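You operate a simulated robot arm through the tools that you are given. There is no shell and no other tool.

You run a simulated robot arm. Do the job below in one go: nothing can be reset, and whatever is moved stays where it is left.

## Task
Shrink the loose side of the sleeve on the bar with the blower.
Fine: half a turn of the holder faces it to the blower; the dial stays at LOW; end with the blower off and parked and the holder turned back.

It is judged by the outcome, as a careful person would: the job done as asked, and still so three seconds after it is handed in. It fails if anything else is knocked over, pushed out of place, dropped, spilled or broken.

## Robot
A 7-joint arm with a two-finger gripper, fixed in place. Base frame: the origin is on the floor under the middle of its stand, x ahead of it, y to its left, z up; the work surface is at about z = 0.86. Lengths are in m, angles in rad, forces in N, time in s.
With the tool pointing down near the work surface it reaches from about 0.34 to 0.72 m from the base axis. Its first joint turns from -1.152 to 1.152 rad. Payload 2.45 kg.
Tool frame: the origin (TCP) lies between the finger pads and is the grasp point; the fingertips stand 0.026 m ahead of it; z points along the fingers, y is the line along which they close. The gripper opens to 0.096 m; its body begins 0.069 m behind the TCP.
Orientation is told as [roll, pitch, yaw] about the base's x, y, z axes, in that order, counted from this pose: with the fingers straight down and closing along the base's y, the tool's x points along the base's -x, its y along +y and its z along -z.

## Interface
- The arm moves only by the tool nudge_tool. Its arguments are lists of equal length, an entry for each row: "linear": the shift along the base's x, y, z in m, a list of three; "angular": the turn, a rotation vector about the base's x, y, z in rad, a list of three; "hand": the opening, from 0 (shut) to 1 (fully open). In form: {"linear": [[tx, ty, tz], ...], "angular": [[rx, ry, rz], ...], "hand": [hand, ...]}. A call has 1 to 20 rows; each row is the pose to reach, as a shift and turn from the pose commanded when the call began. Rows are played at 5 a second. More than 0.05 m and 0.15 rad between two rows, or a gripper value outside its range, and nothing of the call is played. A pose out of reach is approached as far as the arm can. The call stops where the force on the tool passes 40 N (or 10 N more than at its start, if that is more) or the arm is blocked; 0.2 s more then pass. Each finger travels about 0.05 m/s and halts on what it meets, pressing with about 28 N; the grip force reading is that of the motor and also rises with nothing between the fingers. The clock runs only during rows and for 0.2 s after the last one: add rows that repeat a pose to give the fingers time. It gives the time, the measured TCP pose, the force on the tool (base axes), the opening and the grip force at its end, in the units of the frame above (readings bear some noise), with the torque about the TCP (base axes, N m) and any sound that the robot's microphone picked up.
- Cameras (640 x 400 px; columns grow to the right, rows downward): "scene" is fixed at [0.1684, -0.3941, 1.4239]; the picture's right is [0.77, -0.64, 0.00], its down [-0.36, -0.42, -0.83] and it looks along [0.53, 0.64, -0.55] (base axes); focal length 296 px, centre (320, 200). "wrist" rides on the gripper at [0.082, 0.003, -0.098] in the tool frame; the picture's right is [-0.04, 1.00, 0.00], its down [-0.73, -0.03, -0.68] and it looks along [-0.68, -0.03, 0.73] (tool axes); focal length 256 px, centre (320, 200). There is no depth. A picture from a camera that has moved, and an enlarged one, comes with that camera's place and axes in the base frame and with its lens.
- snapshot(camera): a new picture of that camera. No time passes.
- close_up(camera, box): a new picture of the part [left, top, right, bottom] of that camera's present view, enlarged. No time passes.
- close_job(): hands the job in; it is judged then, once.

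Nothing tells you positions but the pictures and the camera data. Unless the task says otherwise, let go and move clear before handing in.

The tools are called after "Request:" by a JSON object that holds its "method" and its "body". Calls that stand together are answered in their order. nudge_tool: Moves the arm, as the interface text tells. Its arguments: {"type":"object","properties":{"linear":{"type":"array","items":{"type":"array","items":{"type":"number"}}},"angular":{"type":"array","items":{"type":"array","items":{"type":"number"}}},"hand":{"type":"array","items":{"type":"number"}}},"required":["linear","angular","hand"]} The other tools are called the same way: snapshot (camera) takes a picture; close_up (camera, box) takes an enlarged picture of a part of a camera's view; close_job () hands the job in.

At the start:

```text
time_s: 0.0
ee_pos: [0.3943, 0.0459, 1.2564]
tcp_rot: [0.0, -0.001, 0.0]
contact_force: [-0.4, -0.3, 0.1]
torque: [0.01, -0.02, -0.01]
gripper_width: 0.0959
gripper_force: 0.1
```

scene: 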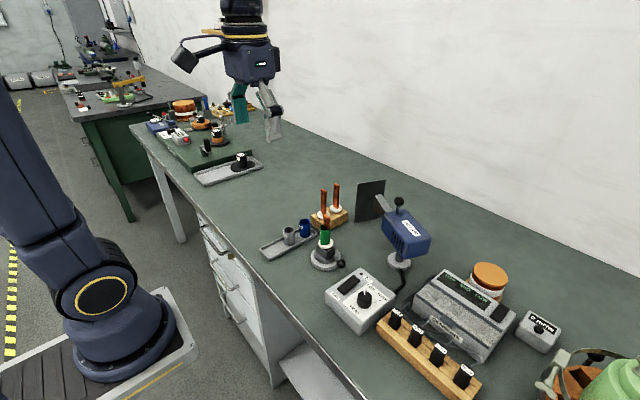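
wrist: 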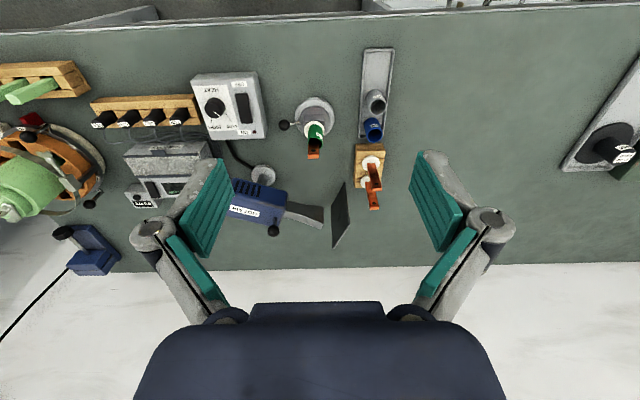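

I see a bench with a blower on a stand, a control box with a dial, a rotating holder with a green-sleeved bar, and a wooden block with bars. I will look closer at each before moving.

Request:
{"method": "close_up", "body": {"camera": "scene", "box": [290, 170, 450, 270]}}

Request:
{"method": "close_up", "body": {"camera": "scene", "box": [310, 250, 430, 350]}}

Request:
{"method": "close_up", "body": {"camera": "wrist", "box": [180, 50, 420, 250]}}

Request:
{"method": "close_up", "body": {"camera": "wrist", "box": [280, 80, 400, 170]}}

```text
4.00 times, centred on (370, 220) of scene
camera zoom: at [0.1684, -0.3941, 1.4239], right [0.77, -0.64, 0.0], down [-0.36, -0.42, -0.83], along [0.53, 0.64, -0.55], focal length 1182 px, centre (120, 120)
```

zoom: 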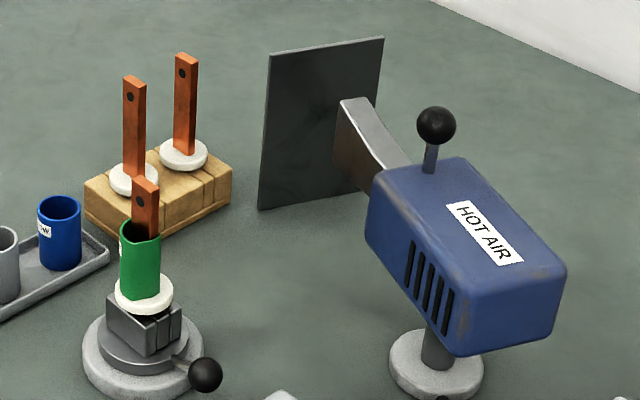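

```text
4.00 times, centred on (370, 300) of scene
camera zoom: at [0.1684, -0.3941, 1.4239], right [0.77, -0.64, 0.0], down [-0.36, -0.42, -0.83], along [0.53, 0.64, -0.55], focal length 1182 px, centre (120, -200)
```

zoom: 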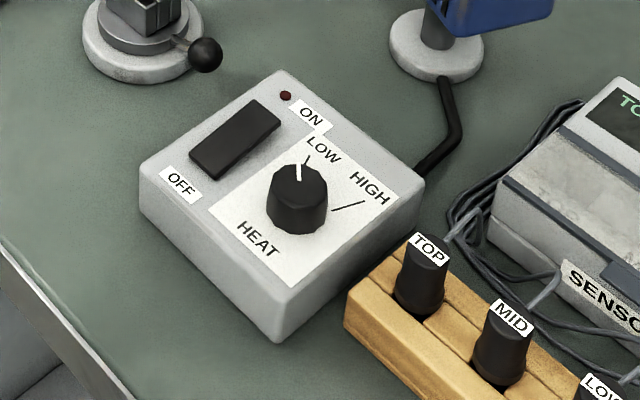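

```text
2.00 times, centred on (300, 150) of wrist
camera zoom: at [0.3126, 0.0511, 1.3535], right [0.04, 1.0, 0.0], down [0.73, -0.03, 0.68], along [0.68, -0.03, -0.73], focal length 512 px, centre (360, 300)
```

zoom: 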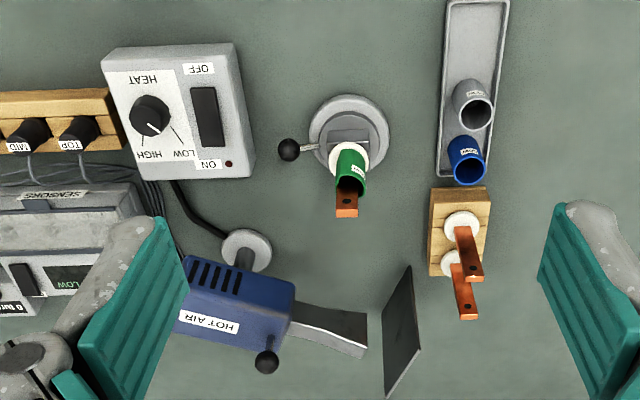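

```text
4.44 times, centred on (340, 125) of wrist
camera zoom: at [0.3126, 0.0511, 1.3535], right [0.04, 1.0, 0.0], down [0.73, -0.03, 0.68], along [0.68, -0.03, -0.73], focal length 1138 px, centre (231, 533)
```

zoom: 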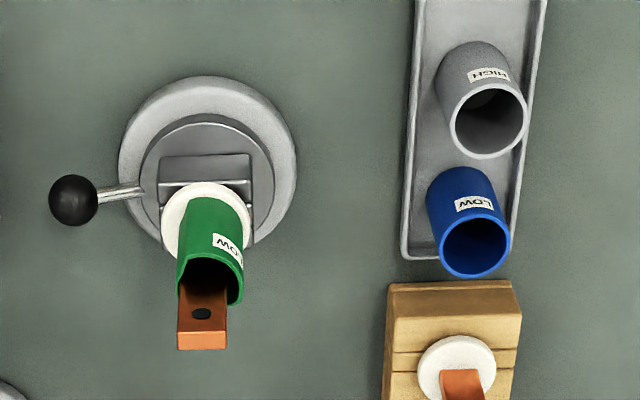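

The holder with the green sleeve is near (0.53, 0.03), the blower's pivot near (0.67, -0.10) with its nozzle at a black shield, and the control box near (0.49, -0.12). I want finer views before I touch anything.

Request:
{"method": "close_up", "body": {"camera": "scene", "box": [305, 205, 355, 275]}}

Request:
{"method": "close_up", "body": {"camera": "scene", "box": [350, 170, 450, 280]}}

Request:
{"method": "close_up", "body": {"camera": "scene", "box": [400, 250, 580, 390]}}

Request:
{"method": "close_up", "body": {"camera": "wrist", "box": [280, 80, 350, 170]}}

```text
5.71 times, centred on (330, 240) of scene
camera zoom: at [0.1684, -0.3941, 1.4239], right [0.77, -0.64, 0.0], down [-0.36, -0.42, -0.83], along [0.53, 0.64, -0.55], focal length 1688 px, centre (263, -29)
```

zoom: 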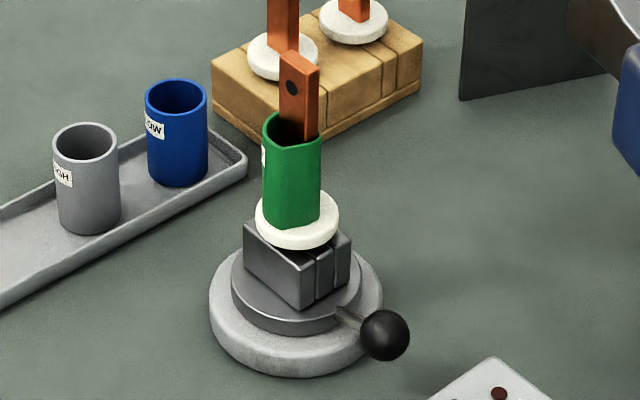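

```text
3.64 times, centred on (400, 225) of scene
camera zoom: at [0.1684, -0.3941, 1.4239], right [0.77, -0.64, 0.0], down [-0.36, -0.42, -0.83], along [0.53, 0.64, -0.55], focal length 1074 px, centre (29, 109)
```

zoom: 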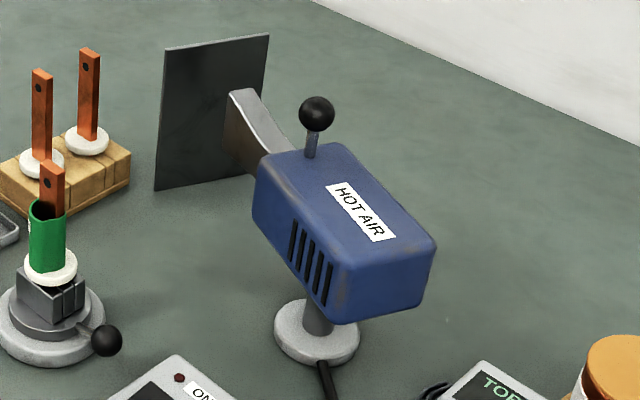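

```text
2.86 times, centred on (490, 320) of scene
camera zoom: at [0.1684, -0.3941, 1.4239], right [0.77, -0.64, 0.0], down [-0.36, -0.42, -0.83], along [0.53, 0.64, -0.55], focal length 844 px, centre (-166, -143)
```

zoom: 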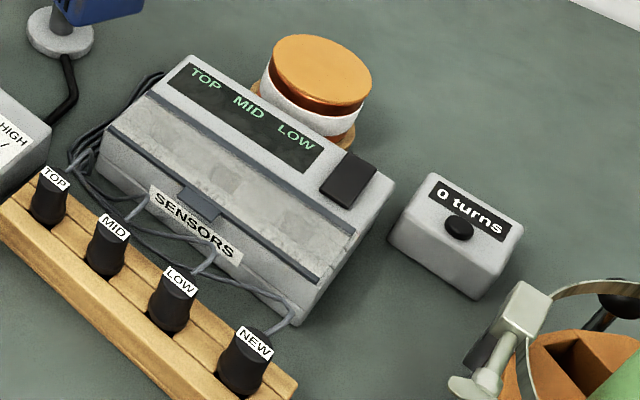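

```text
4.44 times, centred on (315, 125) of wrist
camera zoom: at [0.3126, 0.0511, 1.3535], right [0.04, 1.0, 0.0], down [0.73, -0.03, 0.68], along [0.68, -0.03, -0.73], focal length 1138 px, centre (342, 533)
```

zoom: 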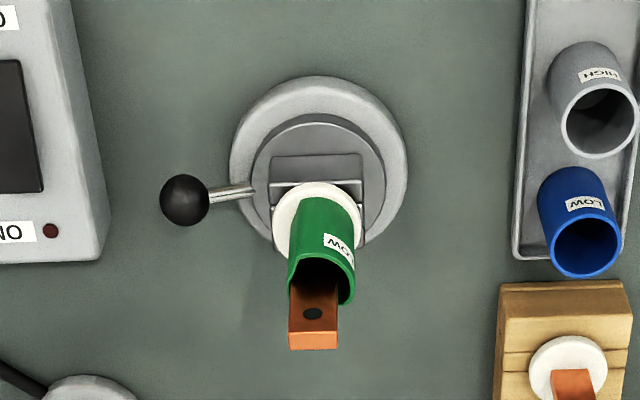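

The loose bulge of the green sleeve faces away from the blower (toward -x/+y), so the holder's black ball lever at about (0.539, -0.027, 0.895) needs a half turn about the axis near (0.537, 0.031). I first move high above the knob with the tool turned so the camera points outward, then look again.

Request:
{"method": "nudge_tool", "body": {"linear": [[0.012, -0.006, -0.008], [0.024, -0.012, -0.016], [0.036, -0.018, -0.024], [0.048, -0.024, -0.032], [0.06, -0.03, -0.04], [0.072, -0.036, -0.048], [0.084, -0.042, -0.056], [0.096, -0.048, -0.064], [0.108, -0.054, -0.072], [0.12, -0.06, -0.08], [0.132, -0.066, -0.088], [0.144, -0.073, -0.096]], "angular": [[0, 0, 0.131], [0, 0, 0.262], [0, 0, 0.393], [0, 0, 0.524], [0, 0, 0.654], [0, 0, 0.785], [0, 0, 0.916], [0, 0, 1.047], [0, 0, 1.178], [0, 0, 1.309], [0, 0, 1.44], [0, 0, 1.571]], "hand": [1, 1, 1, 1, 1, 1, 0.9, 0.8, 0.7, 0.6, 0.5, 0.5]}}

Request:
{"method": "snapshot", "body": {"camera": "wrist"}}

Request:
{"method": "snapshot", "body": {"camera": "scene"}}

```text
time_s: 2.6
ee_pos: [0.5401, -0.0266, 1.1605]
tcp_rot: [0.002, 0.001, 1.575]
contact_force: [-0.7, -0.3, 0.9]
torque: [0.01, 0.03, 0.0]
gripper_width: 0.048
gripper_force: 0.1
```

```text
taken
camera wrist: at [0.5369, -0.1065, 1.2582], right [-1.0, 0.04, 0.0], down [0.03, 0.73, 0.68], along [0.02, 0.68, -0.73], focal length 256 px, centre (320, 200)
```

wrist: 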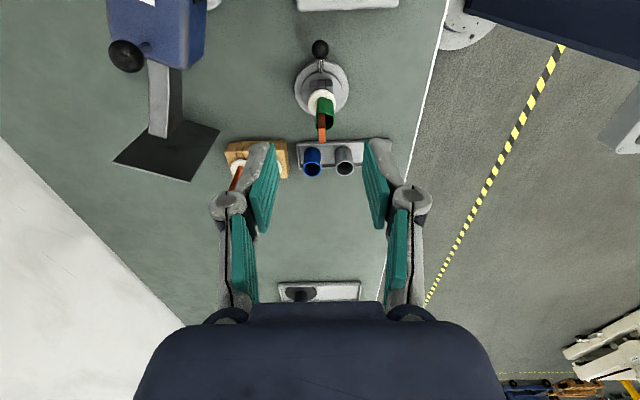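

```text
taken
```

scene: 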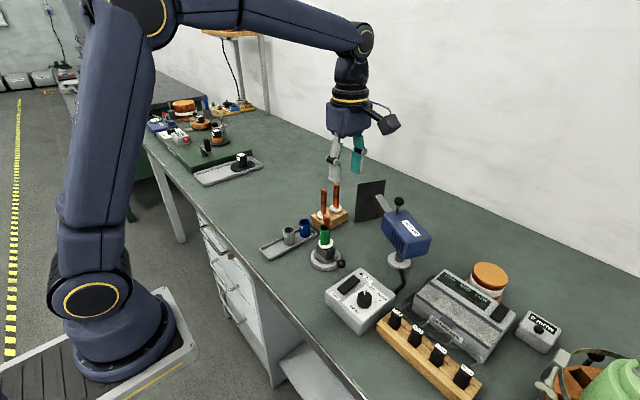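

The turn worked as expected and the knob is in view. I take enlarged pictures from here to fix the knob, axis and sleeve positions.

Request:
{"method": "close_up", "body": {"camera": "wrist", "box": [270, 20, 380, 150]}}

Request:
{"method": "close_up", "body": {"camera": "wrist", "box": [80, 0, 280, 200]}}

Request:
{"method": "close_up", "body": {"camera": "scene", "box": [310, 60, 430, 190]}}

```text
3.08 times, centred on (325, 85) of wrist
camera zoom: at [0.5369, -0.1065, 1.2582], right [-1.0, 0.04, 0.0], down [0.03, 0.73, 0.68], along [0.02, 0.68, -0.73], focal length 788 px, centre (305, 554)
```

zoom: 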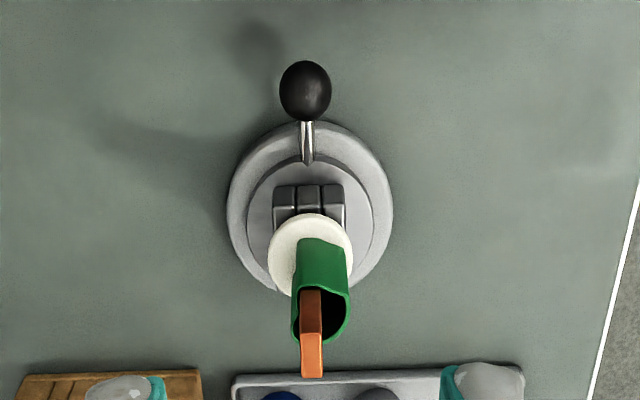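

```text
2.00 times, centred on (180, 100) of wrist
camera zoom: at [0.5369, -0.1065, 1.2582], right [-1.0, 0.04, 0.0], down [0.03, 0.73, 0.68], along [0.02, 0.68, -0.73], focal length 512 px, centre (600, 400)
```

zoom: 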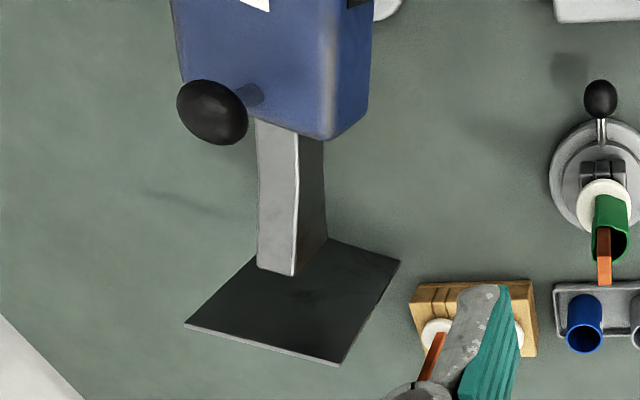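

```text
3.08 times, centred on (370, 125) of scene
camera zoom: at [0.1685, -0.3941, 1.4239], right [0.77, -0.64, 0.0], down [-0.36, -0.42, -0.83], along [0.53, 0.64, -0.55], focal length 909 px, centre (166, 431)
```

zoom: 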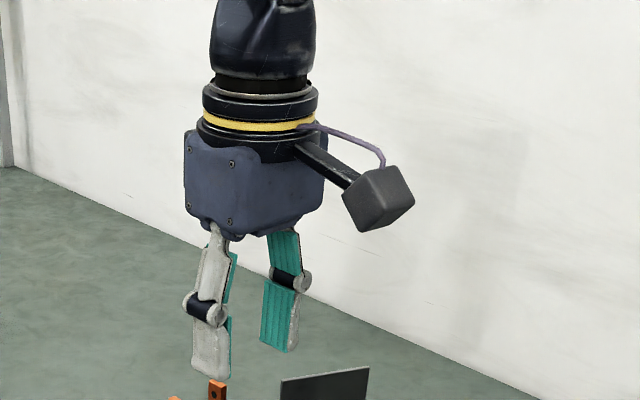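

Knob centre now reads about (0.538, -0.026, 0.895) and the axis about (0.537, 0.029). I tilt the tool a little outward (away from the bar) and come down to just above the knob.

Request:
{"method": "nudge_tool", "body": {"linear": [[0, 0, -0.03], [0, 0, -0.07], [0, -0.001, -0.11], [0, -0.001, -0.15], [0, -0.001, -0.19], [0, -0.001, -0.21], [0, -0.001, -0.21]], "angular": [[0.1, 0, 0], [0.2, 0, 0], [0.2, 0, 0], [0.2, 0, 0], [0.2, 0, 0], [0.2, 0, 0], [0.2, 0, 0]], "hand": [0.5, 0.5, 0.5, 0.5, 0.5, 0.5, 0.5]}}

Request:
{"method": "close_up", "body": {"camera": "scene", "box": [280, 180, 400, 290]}}

Request:
{"method": "snapshot", "body": {"camera": "wrist"}}

```text
time_s: 4.2
ee_pos: [0.5404, -0.0291, 0.9481]
tcp_rot: [0.002, -0.2, 1.571]
contact_force: [-0.2, -0.8, 0.5]
torque: [0.0, -0.01, 0.05]
gripper_width: 0.048
gripper_force: 0.0
```

```text
3.64 times, centred on (340, 235) of scene
camera zoom: at [0.1684, -0.3941, 1.4239], right [0.77, -0.64, 0.0], down [-0.36, -0.42, -0.83], along [0.53, 0.64, -0.55], focal length 1074 px, centre (247, 73)
```

zoom: 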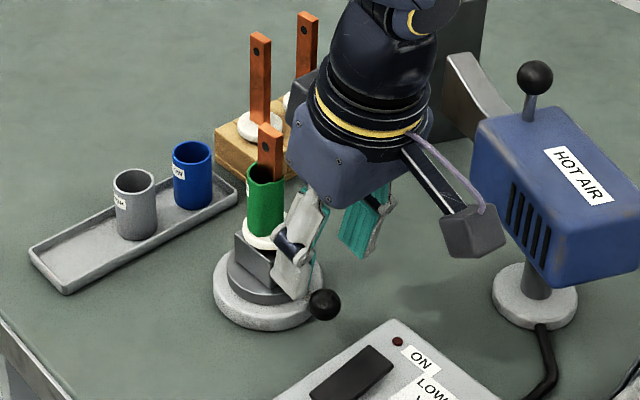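

```text
taken
camera wrist: at [0.5372, -0.1254, 1.0277], right [-1.0, 0.04, 0.01], down [0.03, 0.58, 0.81], along [0.03, 0.81, -0.58], focal length 256 px, centre (320, 200)
```

wrist: 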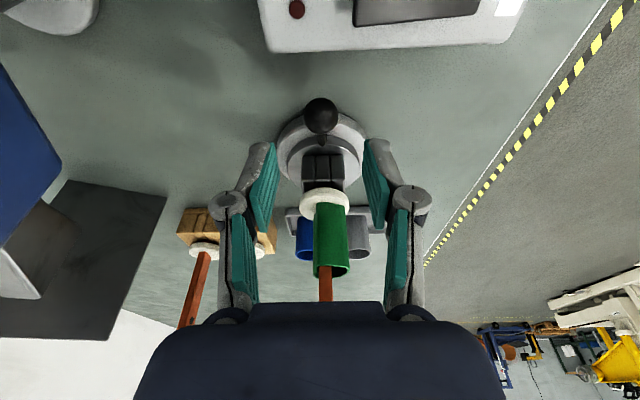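

The fingers straddle the knob line well and the palm clears the bar. I go down the last 44 mm and close on the ball.

Request:
{"method": "nudge_tool", "body": {"linear": [[0, 0, -0.02], [0, 0, -0.035], [0, 0, -0.044], [0, 0, -0.044]], "angular": [[0, 0, 0], [0, 0, 0], [0, 0, 0], [0, 0, 0]], "hand": [0.5, 0.5, 0.5, 0.5]}}

Request:
{"method": "close_up", "body": {"camera": "scene", "box": [280, 180, 400, 290]}}

Request:
{"method": "snapshot", "body": {"camera": "wrist"}}

```text
time_s: 5.2
ee_pos: [0.5387, -0.0274, 0.9063]
tcp_rot: [-0.001, -0.199, 1.572]
contact_force: [-0.5, -0.3, 0.1]
torque: [-0.01, 0.02, 0.01]
gripper_width: 0.0482
gripper_force: 0.1
```

```text
3.64 times, centred on (340, 235) of scene
camera zoom: at [0.1684, -0.3941, 1.4239], right [0.77, -0.64, 0.0], down [-0.36, -0.42, -0.83], along [0.53, 0.64, -0.55], focal length 1074 px, centre (247, 73)
```

zoom: 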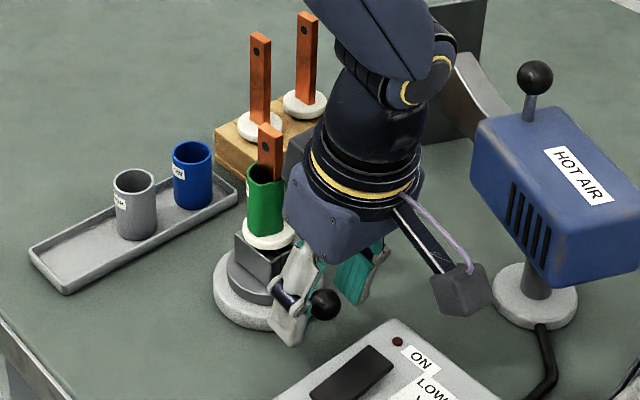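

```text
taken
camera wrist: at [0.5354, -0.1254, 0.9851], right [-1.0, 0.04, 0.01], down [0.03, 0.58, 0.81], along [0.03, 0.81, -0.58], focal length 256 px, centre (320, 200)
```

wrist: 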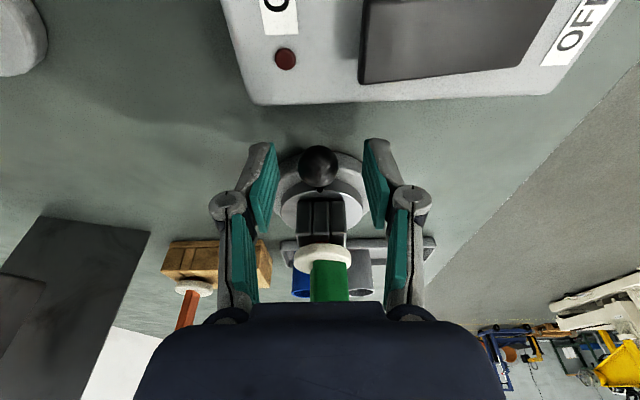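

The ball sits centred between the pads. I close the fingers on it and read the grip.

Request:
{"method": "nudge_tool", "body": {"linear": [[0, 0, 0], [0, 0, 0], [0, 0, 0], [0, 0, 0], [0, 0, 0]], "angular": [[0, 0, 0], [0, 0, 0], [0, 0, 0], [0, 0, 0], [0, 0, 0]], "hand": [0.4, 0.3, 0.2, 0.1, 0.1]}}

Request:
{"method": "snapshot", "body": {"camera": "wrist"}}

Request:
{"method": "close_up", "body": {"camera": "scene", "box": [280, 180, 400, 290]}}

```text
time_s: 6.4
ee_pos: [0.5391, -0.0284, 0.9068]
tcp_rot: [-0.001, -0.2, 1.571]
contact_force: [0.5, -0.5, -0.2]
torque: [-0.01, -0.06, -0.02]
gripper_width: 0.0207
gripper_force: 45.1
```

```text
taken
camera wrist: at [0.5355, -0.1255, 0.9854], right [-1.0, 0.04, 0.01], down [0.03, 0.58, 0.81], along [0.03, 0.81, -0.58], focal length 256 px, centre (320, 200)
```

wrist: 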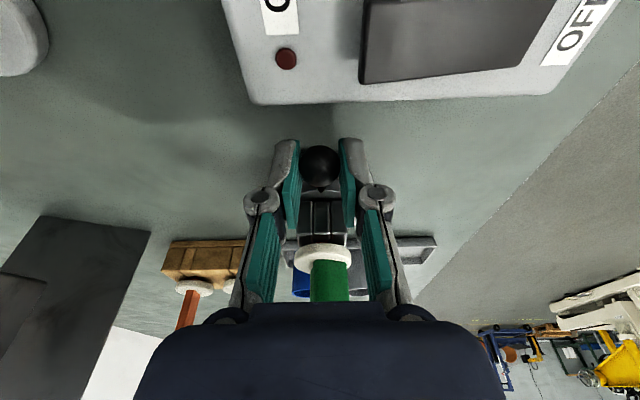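

```text
3.64 times, centred on (340, 235) of scene
camera zoom: at [0.1685, -0.3941, 1.4239], right [0.77, -0.64, 0.0], down [-0.36, -0.42, -0.83], along [0.53, 0.64, -0.55], focal length 1074 px, centre (247, 73)
```

zoom: 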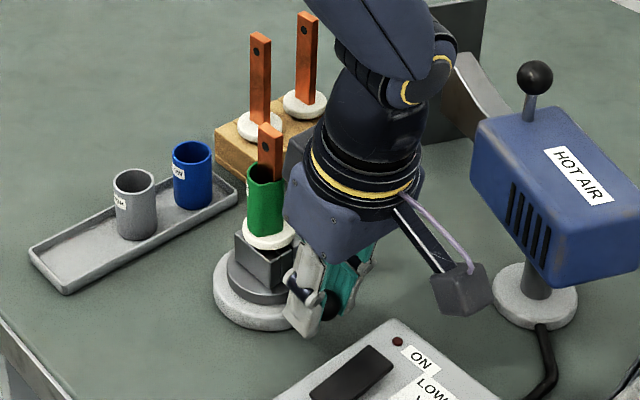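

The ball is gripped (20.7 mm between pads). I start the half turn clockwise as seen from above, a first 0.56 rad, and check the forces.

Request:
{"method": "nudge_tool", "body": {"linear": [[-0.004, 0.0001, 0], [-0.00796, 0.00042, 0], [-0.01579, 0.00194, 0], [-0.02333, 0.00455, 0], [-0.03043, 0.00818, 0], [-0.03043, 0.00818, 0]], "angular": [[0, 0, -0.07], [0, 0, -0.14], [0, 0, -0.28], [0, 0, -0.42], [0, 0, -0.56], [0, 0, -0.56]], "hand": [0.1, 0.1, 0.1, 0.1, 0.1, 0.1]}}

Request:
{"method": "snapshot", "body": {"camera": "wrist"}}

Request:
{"method": "close_up", "body": {"camera": "scene", "box": [280, 180, 400, 290]}}

```text
time_s: 7.8
ee_pos: [0.5105, -0.0184, 0.9065]
tcp_rot: [-0.002, -0.201, 1.011]
contact_force: [2.2, 2.5, 16.7]
torque: [-0.02, 0.01, -0.09]
gripper_width: 0.0209
gripper_force: 45.1
```

```text
taken
camera wrist: at [0.4525, -0.0996, 0.9851], right [-0.82, 0.57, 0.0], down [0.33, 0.48, 0.81], along [0.46, 0.67, -0.58], focal length 256 px, centre (320, 200)
```

wrist: 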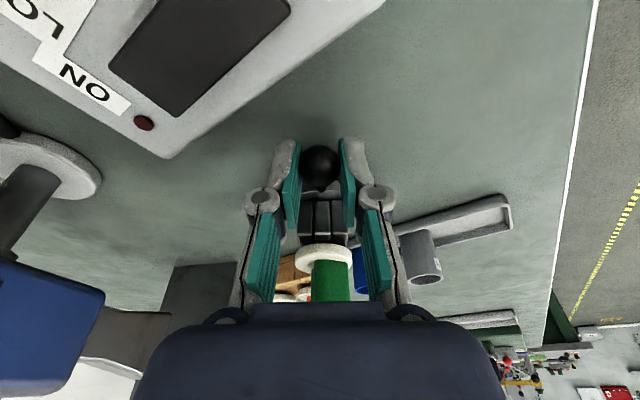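

```text
3.64 times, centred on (340, 235) of scene
camera zoom: at [0.1682, -0.394, 1.4239], right [0.77, -0.64, 0.0], down [-0.36, -0.42, -0.83], along [0.53, 0.64, -0.55], focal length 1074 px, centre (247, 73)
```

zoom: 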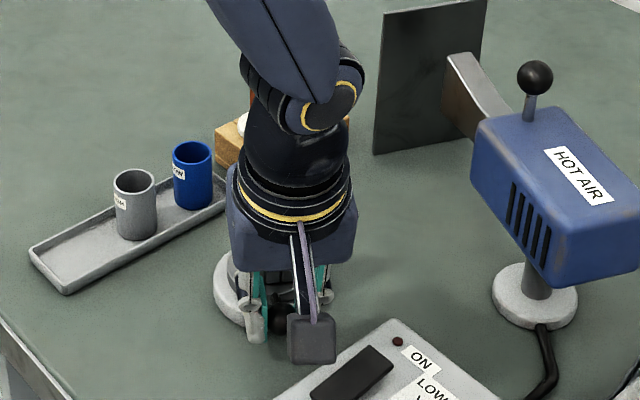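

The holder turns along with the knob. There is about 17 N vertical strain through the grip, so I ease up by about 1 mm while continuing to a quarter turn.

Request:
{"method": "nudge_tool", "body": {"linear": [[-0.00653, 0.00458, 0.001], [-0.01235, 0.01003, 0.001], [-0.01735, 0.01624, 0.001], [-0.02144, 0.02309, 0.001], [-0.02453, 0.03044, 0.001], [-0.02657, 0.03814, 0.001], [-0.02751, 0.04606, 0.001], [-0.02751, 0.04606, 0.001]], "angular": [[0, 0, -0.14], [0, 0, -0.28], [0, 0, -0.42], [0, 0, -0.56], [0, 0, -0.7], [0, 0, -0.84], [0, 0, -0.98], [0, 0, -0.98]], "hand": [0.1, 0.1, 0.1, 0.1, 0.1, 0.1, 0.1, 0.1]}}

Request:
{"method": "snapshot", "body": {"camera": "wrist"}}

Request:
{"method": "close_up", "body": {"camera": "scene", "box": [250, 170, 400, 290]}}

```text
time_s: 9.6
ee_pos: [0.4816, 0.0272, 0.9059]
tcp_rot: [0.0, -0.194, 0.027]
contact_force: [-3.2, -1.5, -11.9]
torque: [-0.02, -0.3, -0.15]
gripper_width: 0.0207
gripper_force: 44.9
```

```text
taken
camera wrist: at [0.3818, 0.0285, 0.9862], right [0.01, 1.0, 0.01], down [0.59, -0.01, 0.81], along [0.81, -0.01, -0.59], focal length 256 px, centre (320, 200)
```

wrist: 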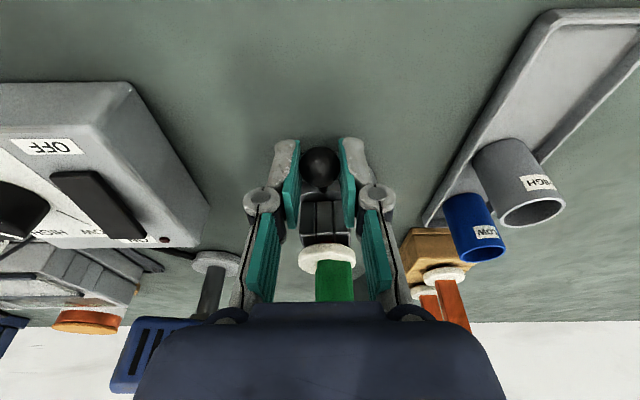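

```text
3.33 times, centred on (325, 230) of scene
camera zoom: at [0.1685, -0.3941, 1.4239], right [0.77, -0.64, 0.0], down [-0.36, -0.42, -0.83], along [0.53, 0.64, -0.55], focal length 985 px, centre (303, 100)
```

zoom: 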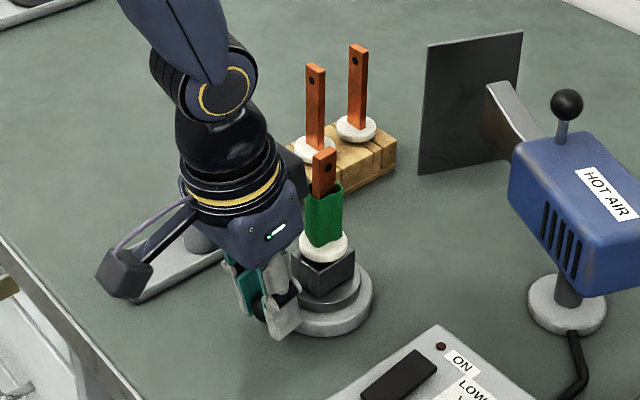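

A quarter turn is done cleanly. I continue to about 150°, lowering half a millimetre to balance the vertical strain.

Request:
{"method": "nudge_tool", "body": {"linear": [[0.00017, 0.00798, -0.0004], [0.00145, 0.01585, -0.0004], [0.00382, 0.02346, -0.0004], [0.00724, 0.03068, -0.0004], [0.01161, 0.03734, -0.0004], [0.01689, 0.04332, -0.0004], [0.02294, 0.04852, -0.0004], [0.02965, 0.05282, -0.0004], [0.02965, 0.05282, -0.0004]], "angular": [[0, 0, -0.14], [0, 0, -0.28], [0, 0, -0.42], [0, 0, -0.56], [0, 0, -0.7], [0, 0, -0.84], [0, 0, -0.98], [0, 0, -1.12], [0, 0, -1.12]], "hand": [0.1, 0.1, 0.1, 0.1, 0.1, 0.1, 0.1, 0.1, 0.1]}}

Request:
{"method": "snapshot", "body": {"camera": "wrist"}}

Request:
{"method": "close_up", "body": {"camera": "scene", "box": [250, 170, 400, 290]}}

```text
time_s: 11.6
ee_pos: [0.5099, 0.0806, 0.9082]
tcp_rot: [-0.001, -0.2, -1.087]
contact_force: [1.4, -0.8, -36.3]
torque: [-0.26, -0.15, 0.11]
gripper_width: 0.0211
gripper_force: 44.6
```

```text
taken
camera wrist: at [0.4663, 0.1717, 0.9868], right [0.9, 0.43, 0.01], down [0.25, -0.53, 0.81], along [0.35, -0.73, -0.58], focal length 256 px, centre (320, 200)
```

wrist: 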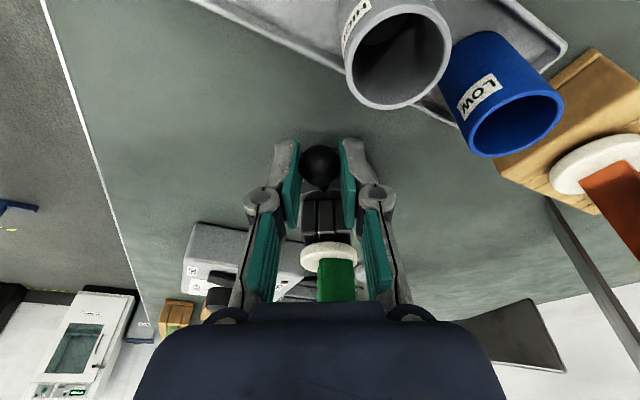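

```text
3.33 times, centred on (325, 230) of scene
camera zoom: at [0.1691, -0.394, 1.4238], right [0.77, -0.64, 0.0], down [-0.36, -0.42, -0.83], along [0.53, 0.64, -0.55], focal length 985 px, centre (303, 100)
```

zoom: 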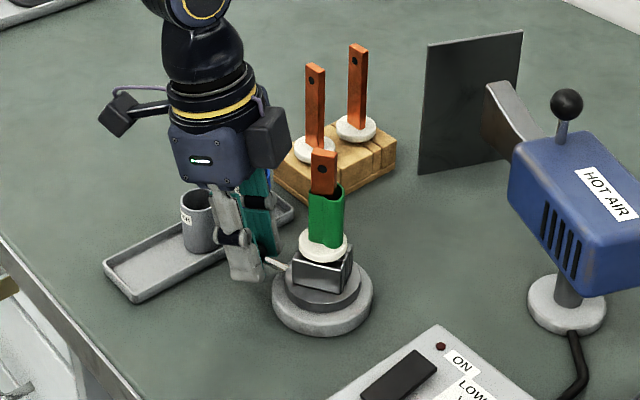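

The turn is at about 150°, but the tool pulls up on the knob with 36 N. I lower about 1.2 mm in place to relieve that before finishing.

Request:
{"method": "nudge_tool", "body": {"linear": [[0, 0, -0.0006], [0, 0, -0.0012], [0, 0, -0.0012]], "angular": [[0, 0, 0], [0, 0, 0], [0, 0, 0]], "hand": [0.1, 0.1, 0.1]}}

```text
time_s: 12.4
ee_pos: [0.5112, 0.0807, 0.9076]
tcp_rot: [0.008, -0.198, -1.088]
contact_force: [-10.6, 12.2, 19.6]
torque: [0.64, 0.36, -0.18]
gripper_width: 0.0205
gripper_force: 45.1
```

That overshot slightly, so I come back up 0.4 mm and finish the remaining 0.48 rad of the half turn.

Request:
{"method": "nudge_tool", "body": {"linear": [[0, 0, 0.0004], [0.00726, 0.00332, 0.0004], [0.0149, 0.00559, 0.0004], [0.02278, 0.00677, 0.0004], [0.02629, 0.00694, 0.0004], [0.02629, 0.00694, 0.0004]], "angular": [[0, 0, 0], [0, 0, -0.14], [0, 0, -0.28], [0, 0, -0.42], [0, 0, -0.482], [0, 0, -0.482]], "hand": [0.1, 0.1, 0.1, 0.1, 0.1, 0.1]}}

Request:
{"method": "snapshot", "body": {"camera": "wrist"}}

Request:
{"method": "close_up", "body": {"camera": "scene", "box": [250, 170, 400, 290]}}

```text
time_s: 13.8
ee_pos: [0.5364, 0.0874, 0.9066]
tcp_rot: [0.001, -0.198, -1.57]
contact_force: [0.3, 23.2, 23.3]
torque: [0.46, 0.0, 0.04]
gripper_width: 0.0208
gripper_force: 44.9
```

```text
taken
camera wrist: at [0.5389, 0.1882, 0.9856], right [1.0, -0.04, 0.01], down [-0.03, -0.59, 0.81], along [-0.03, -0.81, -0.59], focal length 256 px, centre (320, 200)
```

wrist: 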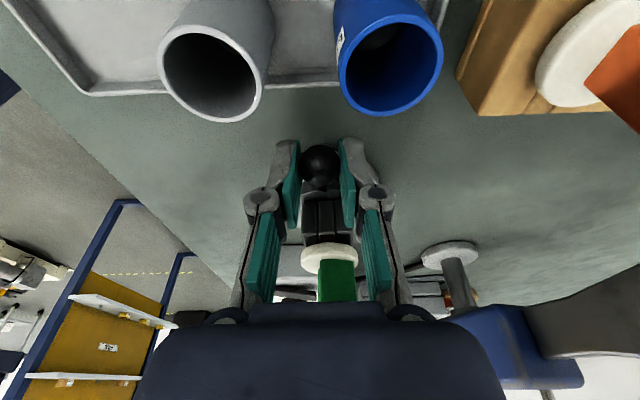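

```text
3.33 times, centred on (325, 230) of scene
camera zoom: at [0.1681, -0.3935, 1.4241], right [0.77, -0.64, 0.0], down [-0.35, -0.42, -0.83], along [0.53, 0.64, -0.55], focal length 985 px, centre (303, 100)
```

zoom: 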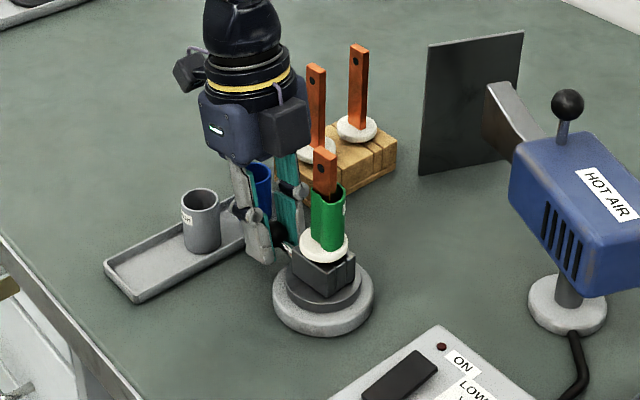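

The half turn is complete (yaw moved a full π) and the loose bulge now faces the blower side. I open the fingers and lift straight off the knob.

Request:
{"method": "nudge_tool", "body": {"linear": [[0, 0, 0], [0, 0, 0], [0, 0, 0], [0, 0, 0]], "angular": [[0, 0, 0], [0, 0, 0], [0, 0, 0], [0, 0, 0]], "hand": [0.2, 0.35, 0.5, 0.5]}}

Request:
{"method": "close_up", "body": {"camera": "wrist", "box": [230, 100, 420, 300]}}

```text
time_s: 14.8
ee_pos: [0.5347, 0.0859, 0.9056]
tcp_rot: [0.0, -0.199, -1.572]
contact_force: [-0.5, 0.1, 0.8]
torque: [0.02, -0.01, -0.01]
gripper_width: 0.0479
gripper_force: 0.0
```

```text
2.00 times, centred on (325, 200) of wrist
camera zoom: at [0.5384, 0.1866, 0.9846], right [1.0, -0.04, 0.01], down [-0.03, -0.58, 0.81], along [-0.03, -0.81, -0.58], focal length 512 px, centre (310, 200)
```

zoom: 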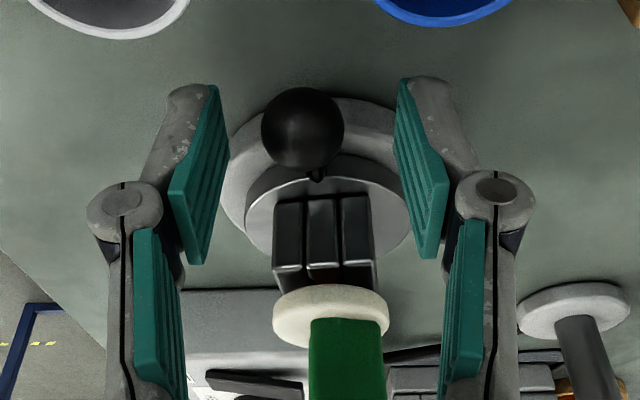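

The knob stayed put at the half-turn position. I lift straight up, remove the tilt, and look at the sleeve.

Request:
{"method": "nudge_tool", "body": {"linear": [[0, 0, 0.03], [0, 0, 0.07], [0, 0, 0.11], [0, 0, 0.15], [0, 0, 0.19], [0, 0, 0.23], [0, 0, 0.26]], "angular": [[0, 0, 0], [0, 0, 0], [0, 0, 0], [0, 0, 0], [0, 0, 0], [0.1, 0, 0], [0.2, 0, 0]], "hand": [0.5, 0.5, 0.5, 0.5, 0.5, 0.5, 0.5]}}

Request:
{"method": "close_up", "body": {"camera": "wrist", "box": [220, 0, 420, 150]}}

Request:
{"method": "close_up", "body": {"camera": "scene", "box": [305, 205, 355, 275]}}

Request:
{"method": "snapshot", "body": {"camera": "wrist"}}

```text
time_s: 16.4
ee_pos: [0.5344, 0.0872, 1.1664]
tcp_rot: [0.0, 0.0, -1.569]
contact_force: [0.2, -0.2, 0.4]
torque: [0.0, -0.03, 0.02]
gripper_width: 0.0482
gripper_force: 0.1
```

```text
2.67 times, centred on (320, 75) of wrist
camera zoom: at [0.5369, 0.17, 1.2639], right [1.0, -0.04, 0.0], down [-0.03, -0.73, 0.68], along [-0.03, -0.68, -0.73], focal length 683 px, centre (320, 533)
```

zoom: 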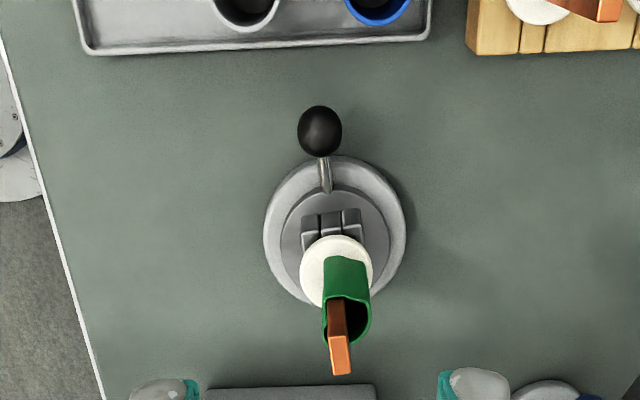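

```text
5.71 times, centred on (330, 240) of scene
camera zoom: at [0.1684, -0.3941, 1.4239], right [0.77, -0.64, 0.0], down [-0.36, -0.42, -0.83], along [0.53, 0.64, -0.55], focal length 1688 px, centre (263, -29)
```

zoom: 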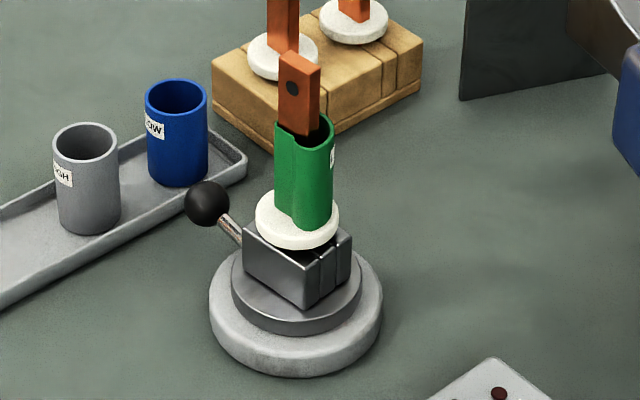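

```text
taken
camera wrist: at [0.5369, 0.17, 1.2639], right [1.0, -0.04, 0.0], down [-0.03, -0.73, 0.68], along [-0.03, -0.68, -0.73], focal length 256 px, centre (320, 200)
```

wrist: 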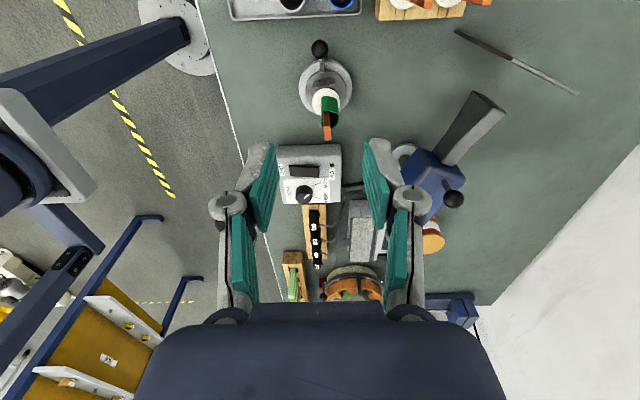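

The loose side now faces the blower. The blower's ball handle is at about (0.697, -0.059, 1.026), 48 mm from its pivot at (0.673, -0.101), nozzle heading about 65°; I move above the handle with the fingers set to close along the swing direction.

Request:
{"method": "nudge_tool", "body": {"linear": [[0.027, -0.024, -0.004], [0.054, -0.048, -0.008], [0.081, -0.072, -0.012], [0.108, -0.097, -0.018], [0.134, -0.121, -0.026], [0.1605, -0.145, -0.036], [0.1605, -0.145, -0.036]], "angular": [[0, 0, -0.073], [0, 0, -0.146], [0, 0, -0.219], [0, 0, -0.292], [0, 0, -0.365], [0, 0, -0.436], [0, 0, -0.436]], "hand": [0.5, 0.5, 0.5, 0.5, 0.5, 0.5, 0.5]}}

Request:
{"method": "snapshot", "body": {"camera": "wrist"}}

Request:
{"method": "snapshot", "body": {"camera": "scene"}}

```text
time_s: 18.0
ee_pos: [0.6918, -0.0574, 1.1255]
tcp_rot: [-0.002, -0.001, -2.009]
contact_force: [0.4, 0.0, 0.3]
torque: [0.0, 0.01, 0.01]
gripper_width: 0.0481
gripper_force: 0.1
out of reach, approached as far as the arm can: row 6, 7
```

```text
taken
camera wrist: at [0.728, 0.016, 1.2234], right [0.89, -0.46, 0.0], down [-0.34, -0.65, 0.68], along [-0.31, -0.6, -0.73], focal length 256 px, centre (320, 200)
```

wrist: 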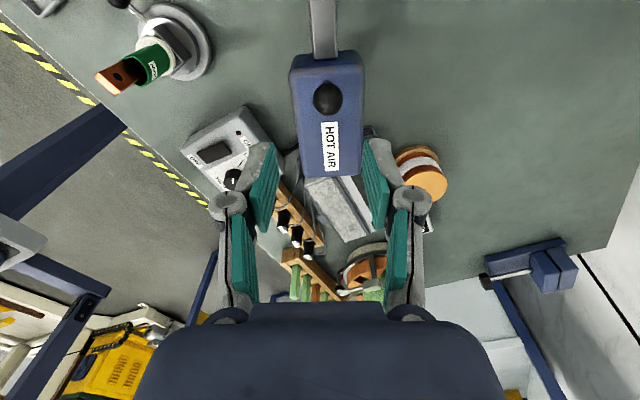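

```text
taken
```

scene: 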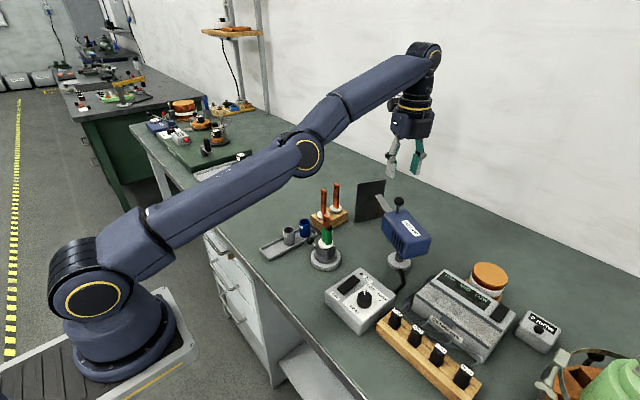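

The pose at the far reach stopped about 5 mm short, but lower down it should be reachable. The gun is exactly aligned with the picture's vertical, so the fingers' closing line is across it; I lower 50 mm and check.

Request:
{"method": "nudge_tool", "body": {"linear": [[0, 0, -0.025], [0, 0, -0.05], [0, 0, -0.05]], "angular": [[0, 0, 0], [0, 0, 0], [0, 0, 0]], "hand": [0.5, 0.5, 0.5]}}

Request:
{"method": "snapshot", "body": {"camera": "wrist"}}

Request:
{"method": "close_up", "body": {"camera": "scene", "box": [340, 140, 460, 260]}}

```text
time_s: 18.8
ee_pos: [0.7052, -0.0617, 1.0801]
tcp_rot: [-0.002, 0.001, -2.007]
contact_force: [-0.2, -0.2, -0.1]
torque: [-0.01, 0.0, 0.0]
gripper_width: 0.048
gripper_force: 0.1
out of reach, approached as far as the arm can: row 1, 2, 3
```

```text
taken
camera wrist: at [0.7415, 0.0123, 1.1778], right [0.89, -0.46, 0.0], down [-0.34, -0.65, 0.68], along [-0.31, -0.6, -0.73], focal length 256 px, centre (320, 200)
```

wrist: 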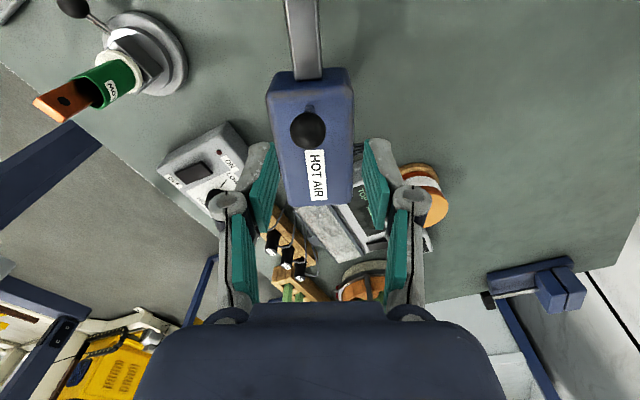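

```text
3.33 times, centred on (400, 200) of scene
camera zoom: at [0.1684, -0.3941, 1.4239], right [0.77, -0.64, 0.0], down [-0.36, -0.42, -0.83], along [0.53, 0.64, -0.55], focal length 985 px, centre (53, 200)
```

zoom: 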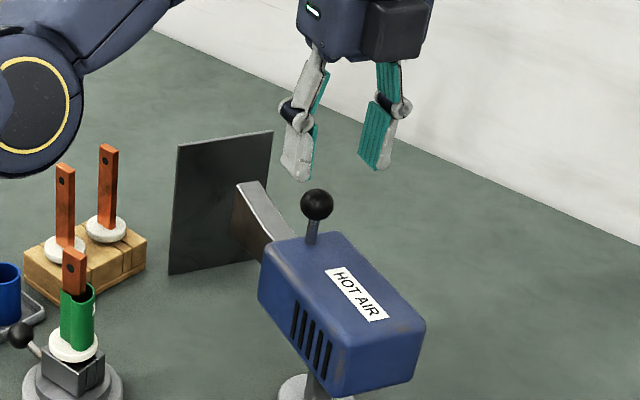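

The hand sits about 7 mm too far out relative to the ball at (0.698, -0.055). I shift it back and down a little and re-measure.

Request:
{"method": "nudge_tool", "body": {"linear": [[-0.003, 0.002, -0.01], [-0.006, 0.005, -0.02], [-0.006, 0.005, -0.02]], "angular": [[0, 0, 0], [0, 0, 0], [0, 0, 0]], "hand": [0.5, 0.5, 0.5]}}

Request:
{"method": "snapshot", "body": {"camera": "wrist"}}

```text
time_s: 19.6
ee_pos: [0.7098, -0.0577, 1.0646]
tcp_rot: [-0.003, 0.0, -2.003]
contact_force: [0.3, 0.1, 0.2]
torque: [0.02, -0.02, 0.0]
gripper_width: 0.0478
gripper_force: 0.1
out of reach, approached as far as the arm can: row 1, 2, 3
```

```text
taken
camera wrist: at [0.7461, 0.0167, 1.1616], right [0.89, -0.46, 0.0], down [-0.33, -0.65, 0.68], along [-0.31, -0.6, -0.73], focal length 256 px, centre (320, 200)
```

wrist: 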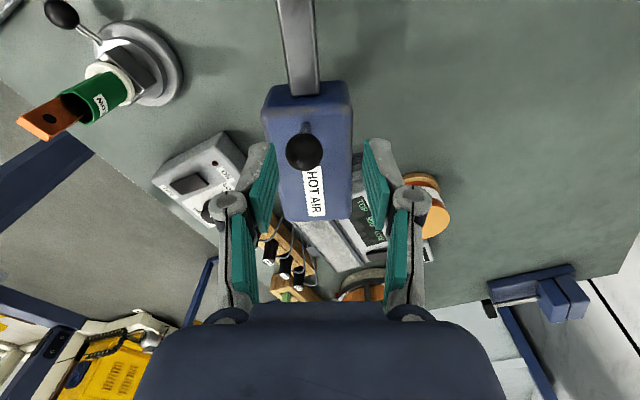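

The arm is riding its reach limit, so the commanded point is further out than the hand. I pull back inward by about 20 mm without changing height to regain a well-defined pose.

Request:
{"method": "nudge_tool", "body": {"linear": [[-0.01, 0, 0], [-0.02, 0, 0], [-0.02, 0, 0]], "angular": [[0, 0, 0], [0, 0, 0], [0, 0, 0]], "hand": [0.5, 0.5, 0.5]}}

```text
time_s: 20.4
ee_pos: [0.7095, -0.0584, 1.0663]
tcp_rot: [-0.001, -0.001, -2.008]
contact_force: [0.0, 0.6, -0.4]
torque: [-0.01, -0.02, -0.01]
gripper_width: 0.0479
gripper_force: 0.0
out of reach, approached as far as the arm can: row 1, 2, 3
```

No movement yet, so the stored target is further out still. I pull inward more in small rows and watch when it starts following.

Request:
{"method": "nudge_tool", "body": {"linear": [[-0.015, 0, 0], [-0.03, 0, 0], [-0.03, 0, 0]], "angular": [[0, 0, 0], [0, 0, 0], [0, 0, 0]], "hand": [0.5, 0.5, 0.5]}}

Request:
{"method": "snapshot", "body": {"camera": "scene"}}

```text
time_s: 21.2
ee_pos: [0.7068, -0.0617, 1.0725]
tcp_rot: [-0.002, 0.001, -2.007]
contact_force: [0.1, 0.2, -0.4]
torque: [-0.01, 0.02, 0.05]
gripper_width: 0.0479
gripper_force: 0.0
out of reach, approached as far as the arm can: row 1, 2, 3
```

```text
taken
```

scene: 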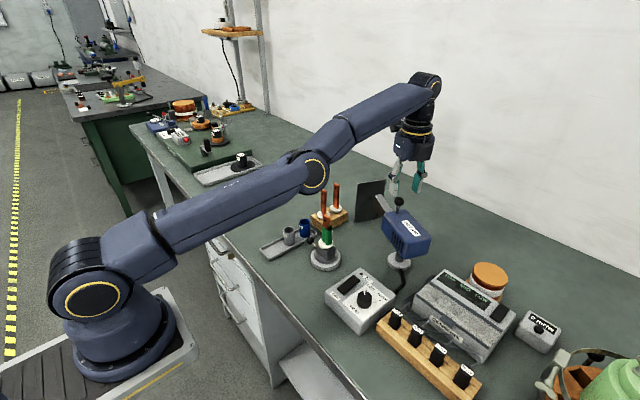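

The hand slides on a fixed-radius sphere as I pull, which means the arm went straight at the elbow and is stuck there. I lead the target well inward and upward, away from everything, turning the wrist back a little, to free it.

Request:
{"method": "nudge_tool", "body": {"linear": [[-0.02, 0, 0.02], [-0.04, 0, 0.04], [-0.06, 0, 0.06], [-0.08, 0, 0.08], [-0.1, 0, 0.09], [-0.12, 0, 0.1], [-0.12, 0, 0.1]], "angular": [[0, 0, 0.07], [0, 0, 0.14], [0, 0, 0.21], [0, 0, 0.28], [0, 0, 0.35], [0, 0, 0.436], [0, 0, 0.436]], "hand": [0.5, 0.5, 0.5, 0.5, 0.5, 0.5, 0.5]}}

Request:
{"method": "snapshot", "body": {"camera": "scene"}}

```text
time_s: 22.8
ee_pos: [0.6585, -0.076, 1.1953]
tcp_rot: [0.001, 0.001, -1.57]
contact_force: [-1.1, 0.3, -0.1]
torque: [0.03, -0.02, -0.01]
gripper_width: 0.048
gripper_force: 0.1
out of reach, approached as far as the arm can: row 1, 2, 3, 4, 5, 6, 7
```

```text
taken
```

scene: 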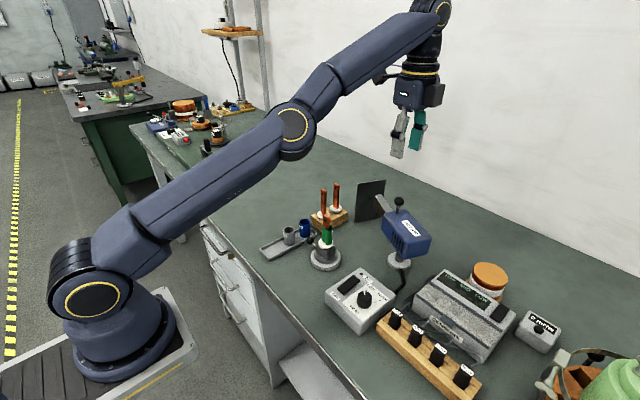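

Still nearly straight, but the elbow has now come up above the shoulder-wrist line. I continue to lead upward and inward, in free space, to let the elbow bend.

Request:
{"method": "nudge_tool", "body": {"linear": [[0, 0, 0.04], [0, 0, 0.08], [0, 0, 0.12], [0, 0, 0.12], [0, 0, 0.12]], "angular": [[0, 0, 0.14], [0, 0, 0.28], [0, 0, 0.42], [0, 0, 0.56], [0, 0, 0.56]], "hand": [0.5, 0.5, 0.5, 0.5, 0.5]}}

Request:
{"method": "snapshot", "body": {"camera": "scene"}}

```text
time_s: 24.0
ee_pos: [0.618, -0.0591, 1.2649]
tcp_rot: [-0.001, -0.001, -1.009]
contact_force: [0.0, 0.0, 0.5]
torque: [0.0, 0.0, 0.0]
gripper_width: 0.0479
gripper_force: 0.0
out of reach, approached as far as the arm can: row 1, 2, 3, 4, 5
```

```text
taken
```

scene: 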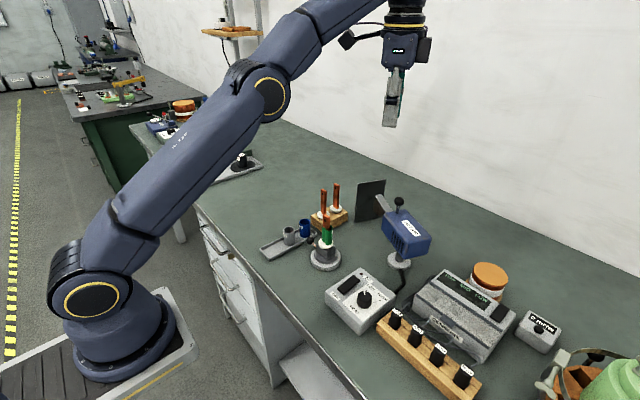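

The arm is slowly unlocking. I head the target back to the known good start pose high above the bench with yaw zero.

Request:
{"method": "nudge_tool", "body": {"linear": [[-0.02, 0.015, 0], [-0.04, 0.03, 0], [-0.06, 0.045, 0], [-0.08, 0.06, 0], [-0.1, 0.075, 0], [-0.12, 0.09, 0], [-0.127, 0.1, -0.02], [-0.127, 0.1, -0.02], [-0.127, 0.1, -0.02]], "angular": [[0, 0, 0.14], [0, 0, 0.28], [0, 0, 0.42], [0, 0, 0.56], [0, 0, 0.7], [0, 0, 0.84], [0, 0, 0.98], [0, 0, 1.01], [0, 0, 1.01]], "hand": [0.5, 0.5, 0.5, 0.5, 0.5, 0.5, 0.5, 0.5, 0.5]}}

Request:
{"method": "snapshot", "body": {"camera": "scene"}}

```text
time_s: 26.0
ee_pos: [0.4918, 0.0379, 1.2486]
tcp_rot: [0.0, -0.002, 0.002]
contact_force: [-1.0, -0.4, 0.1]
torque: [0.01, -0.03, -0.01]
gripper_width: 0.0481
gripper_force: 0.0
```

```text
taken
```

scene: 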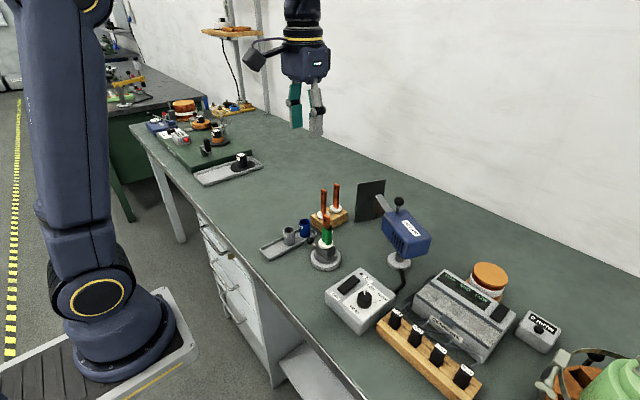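

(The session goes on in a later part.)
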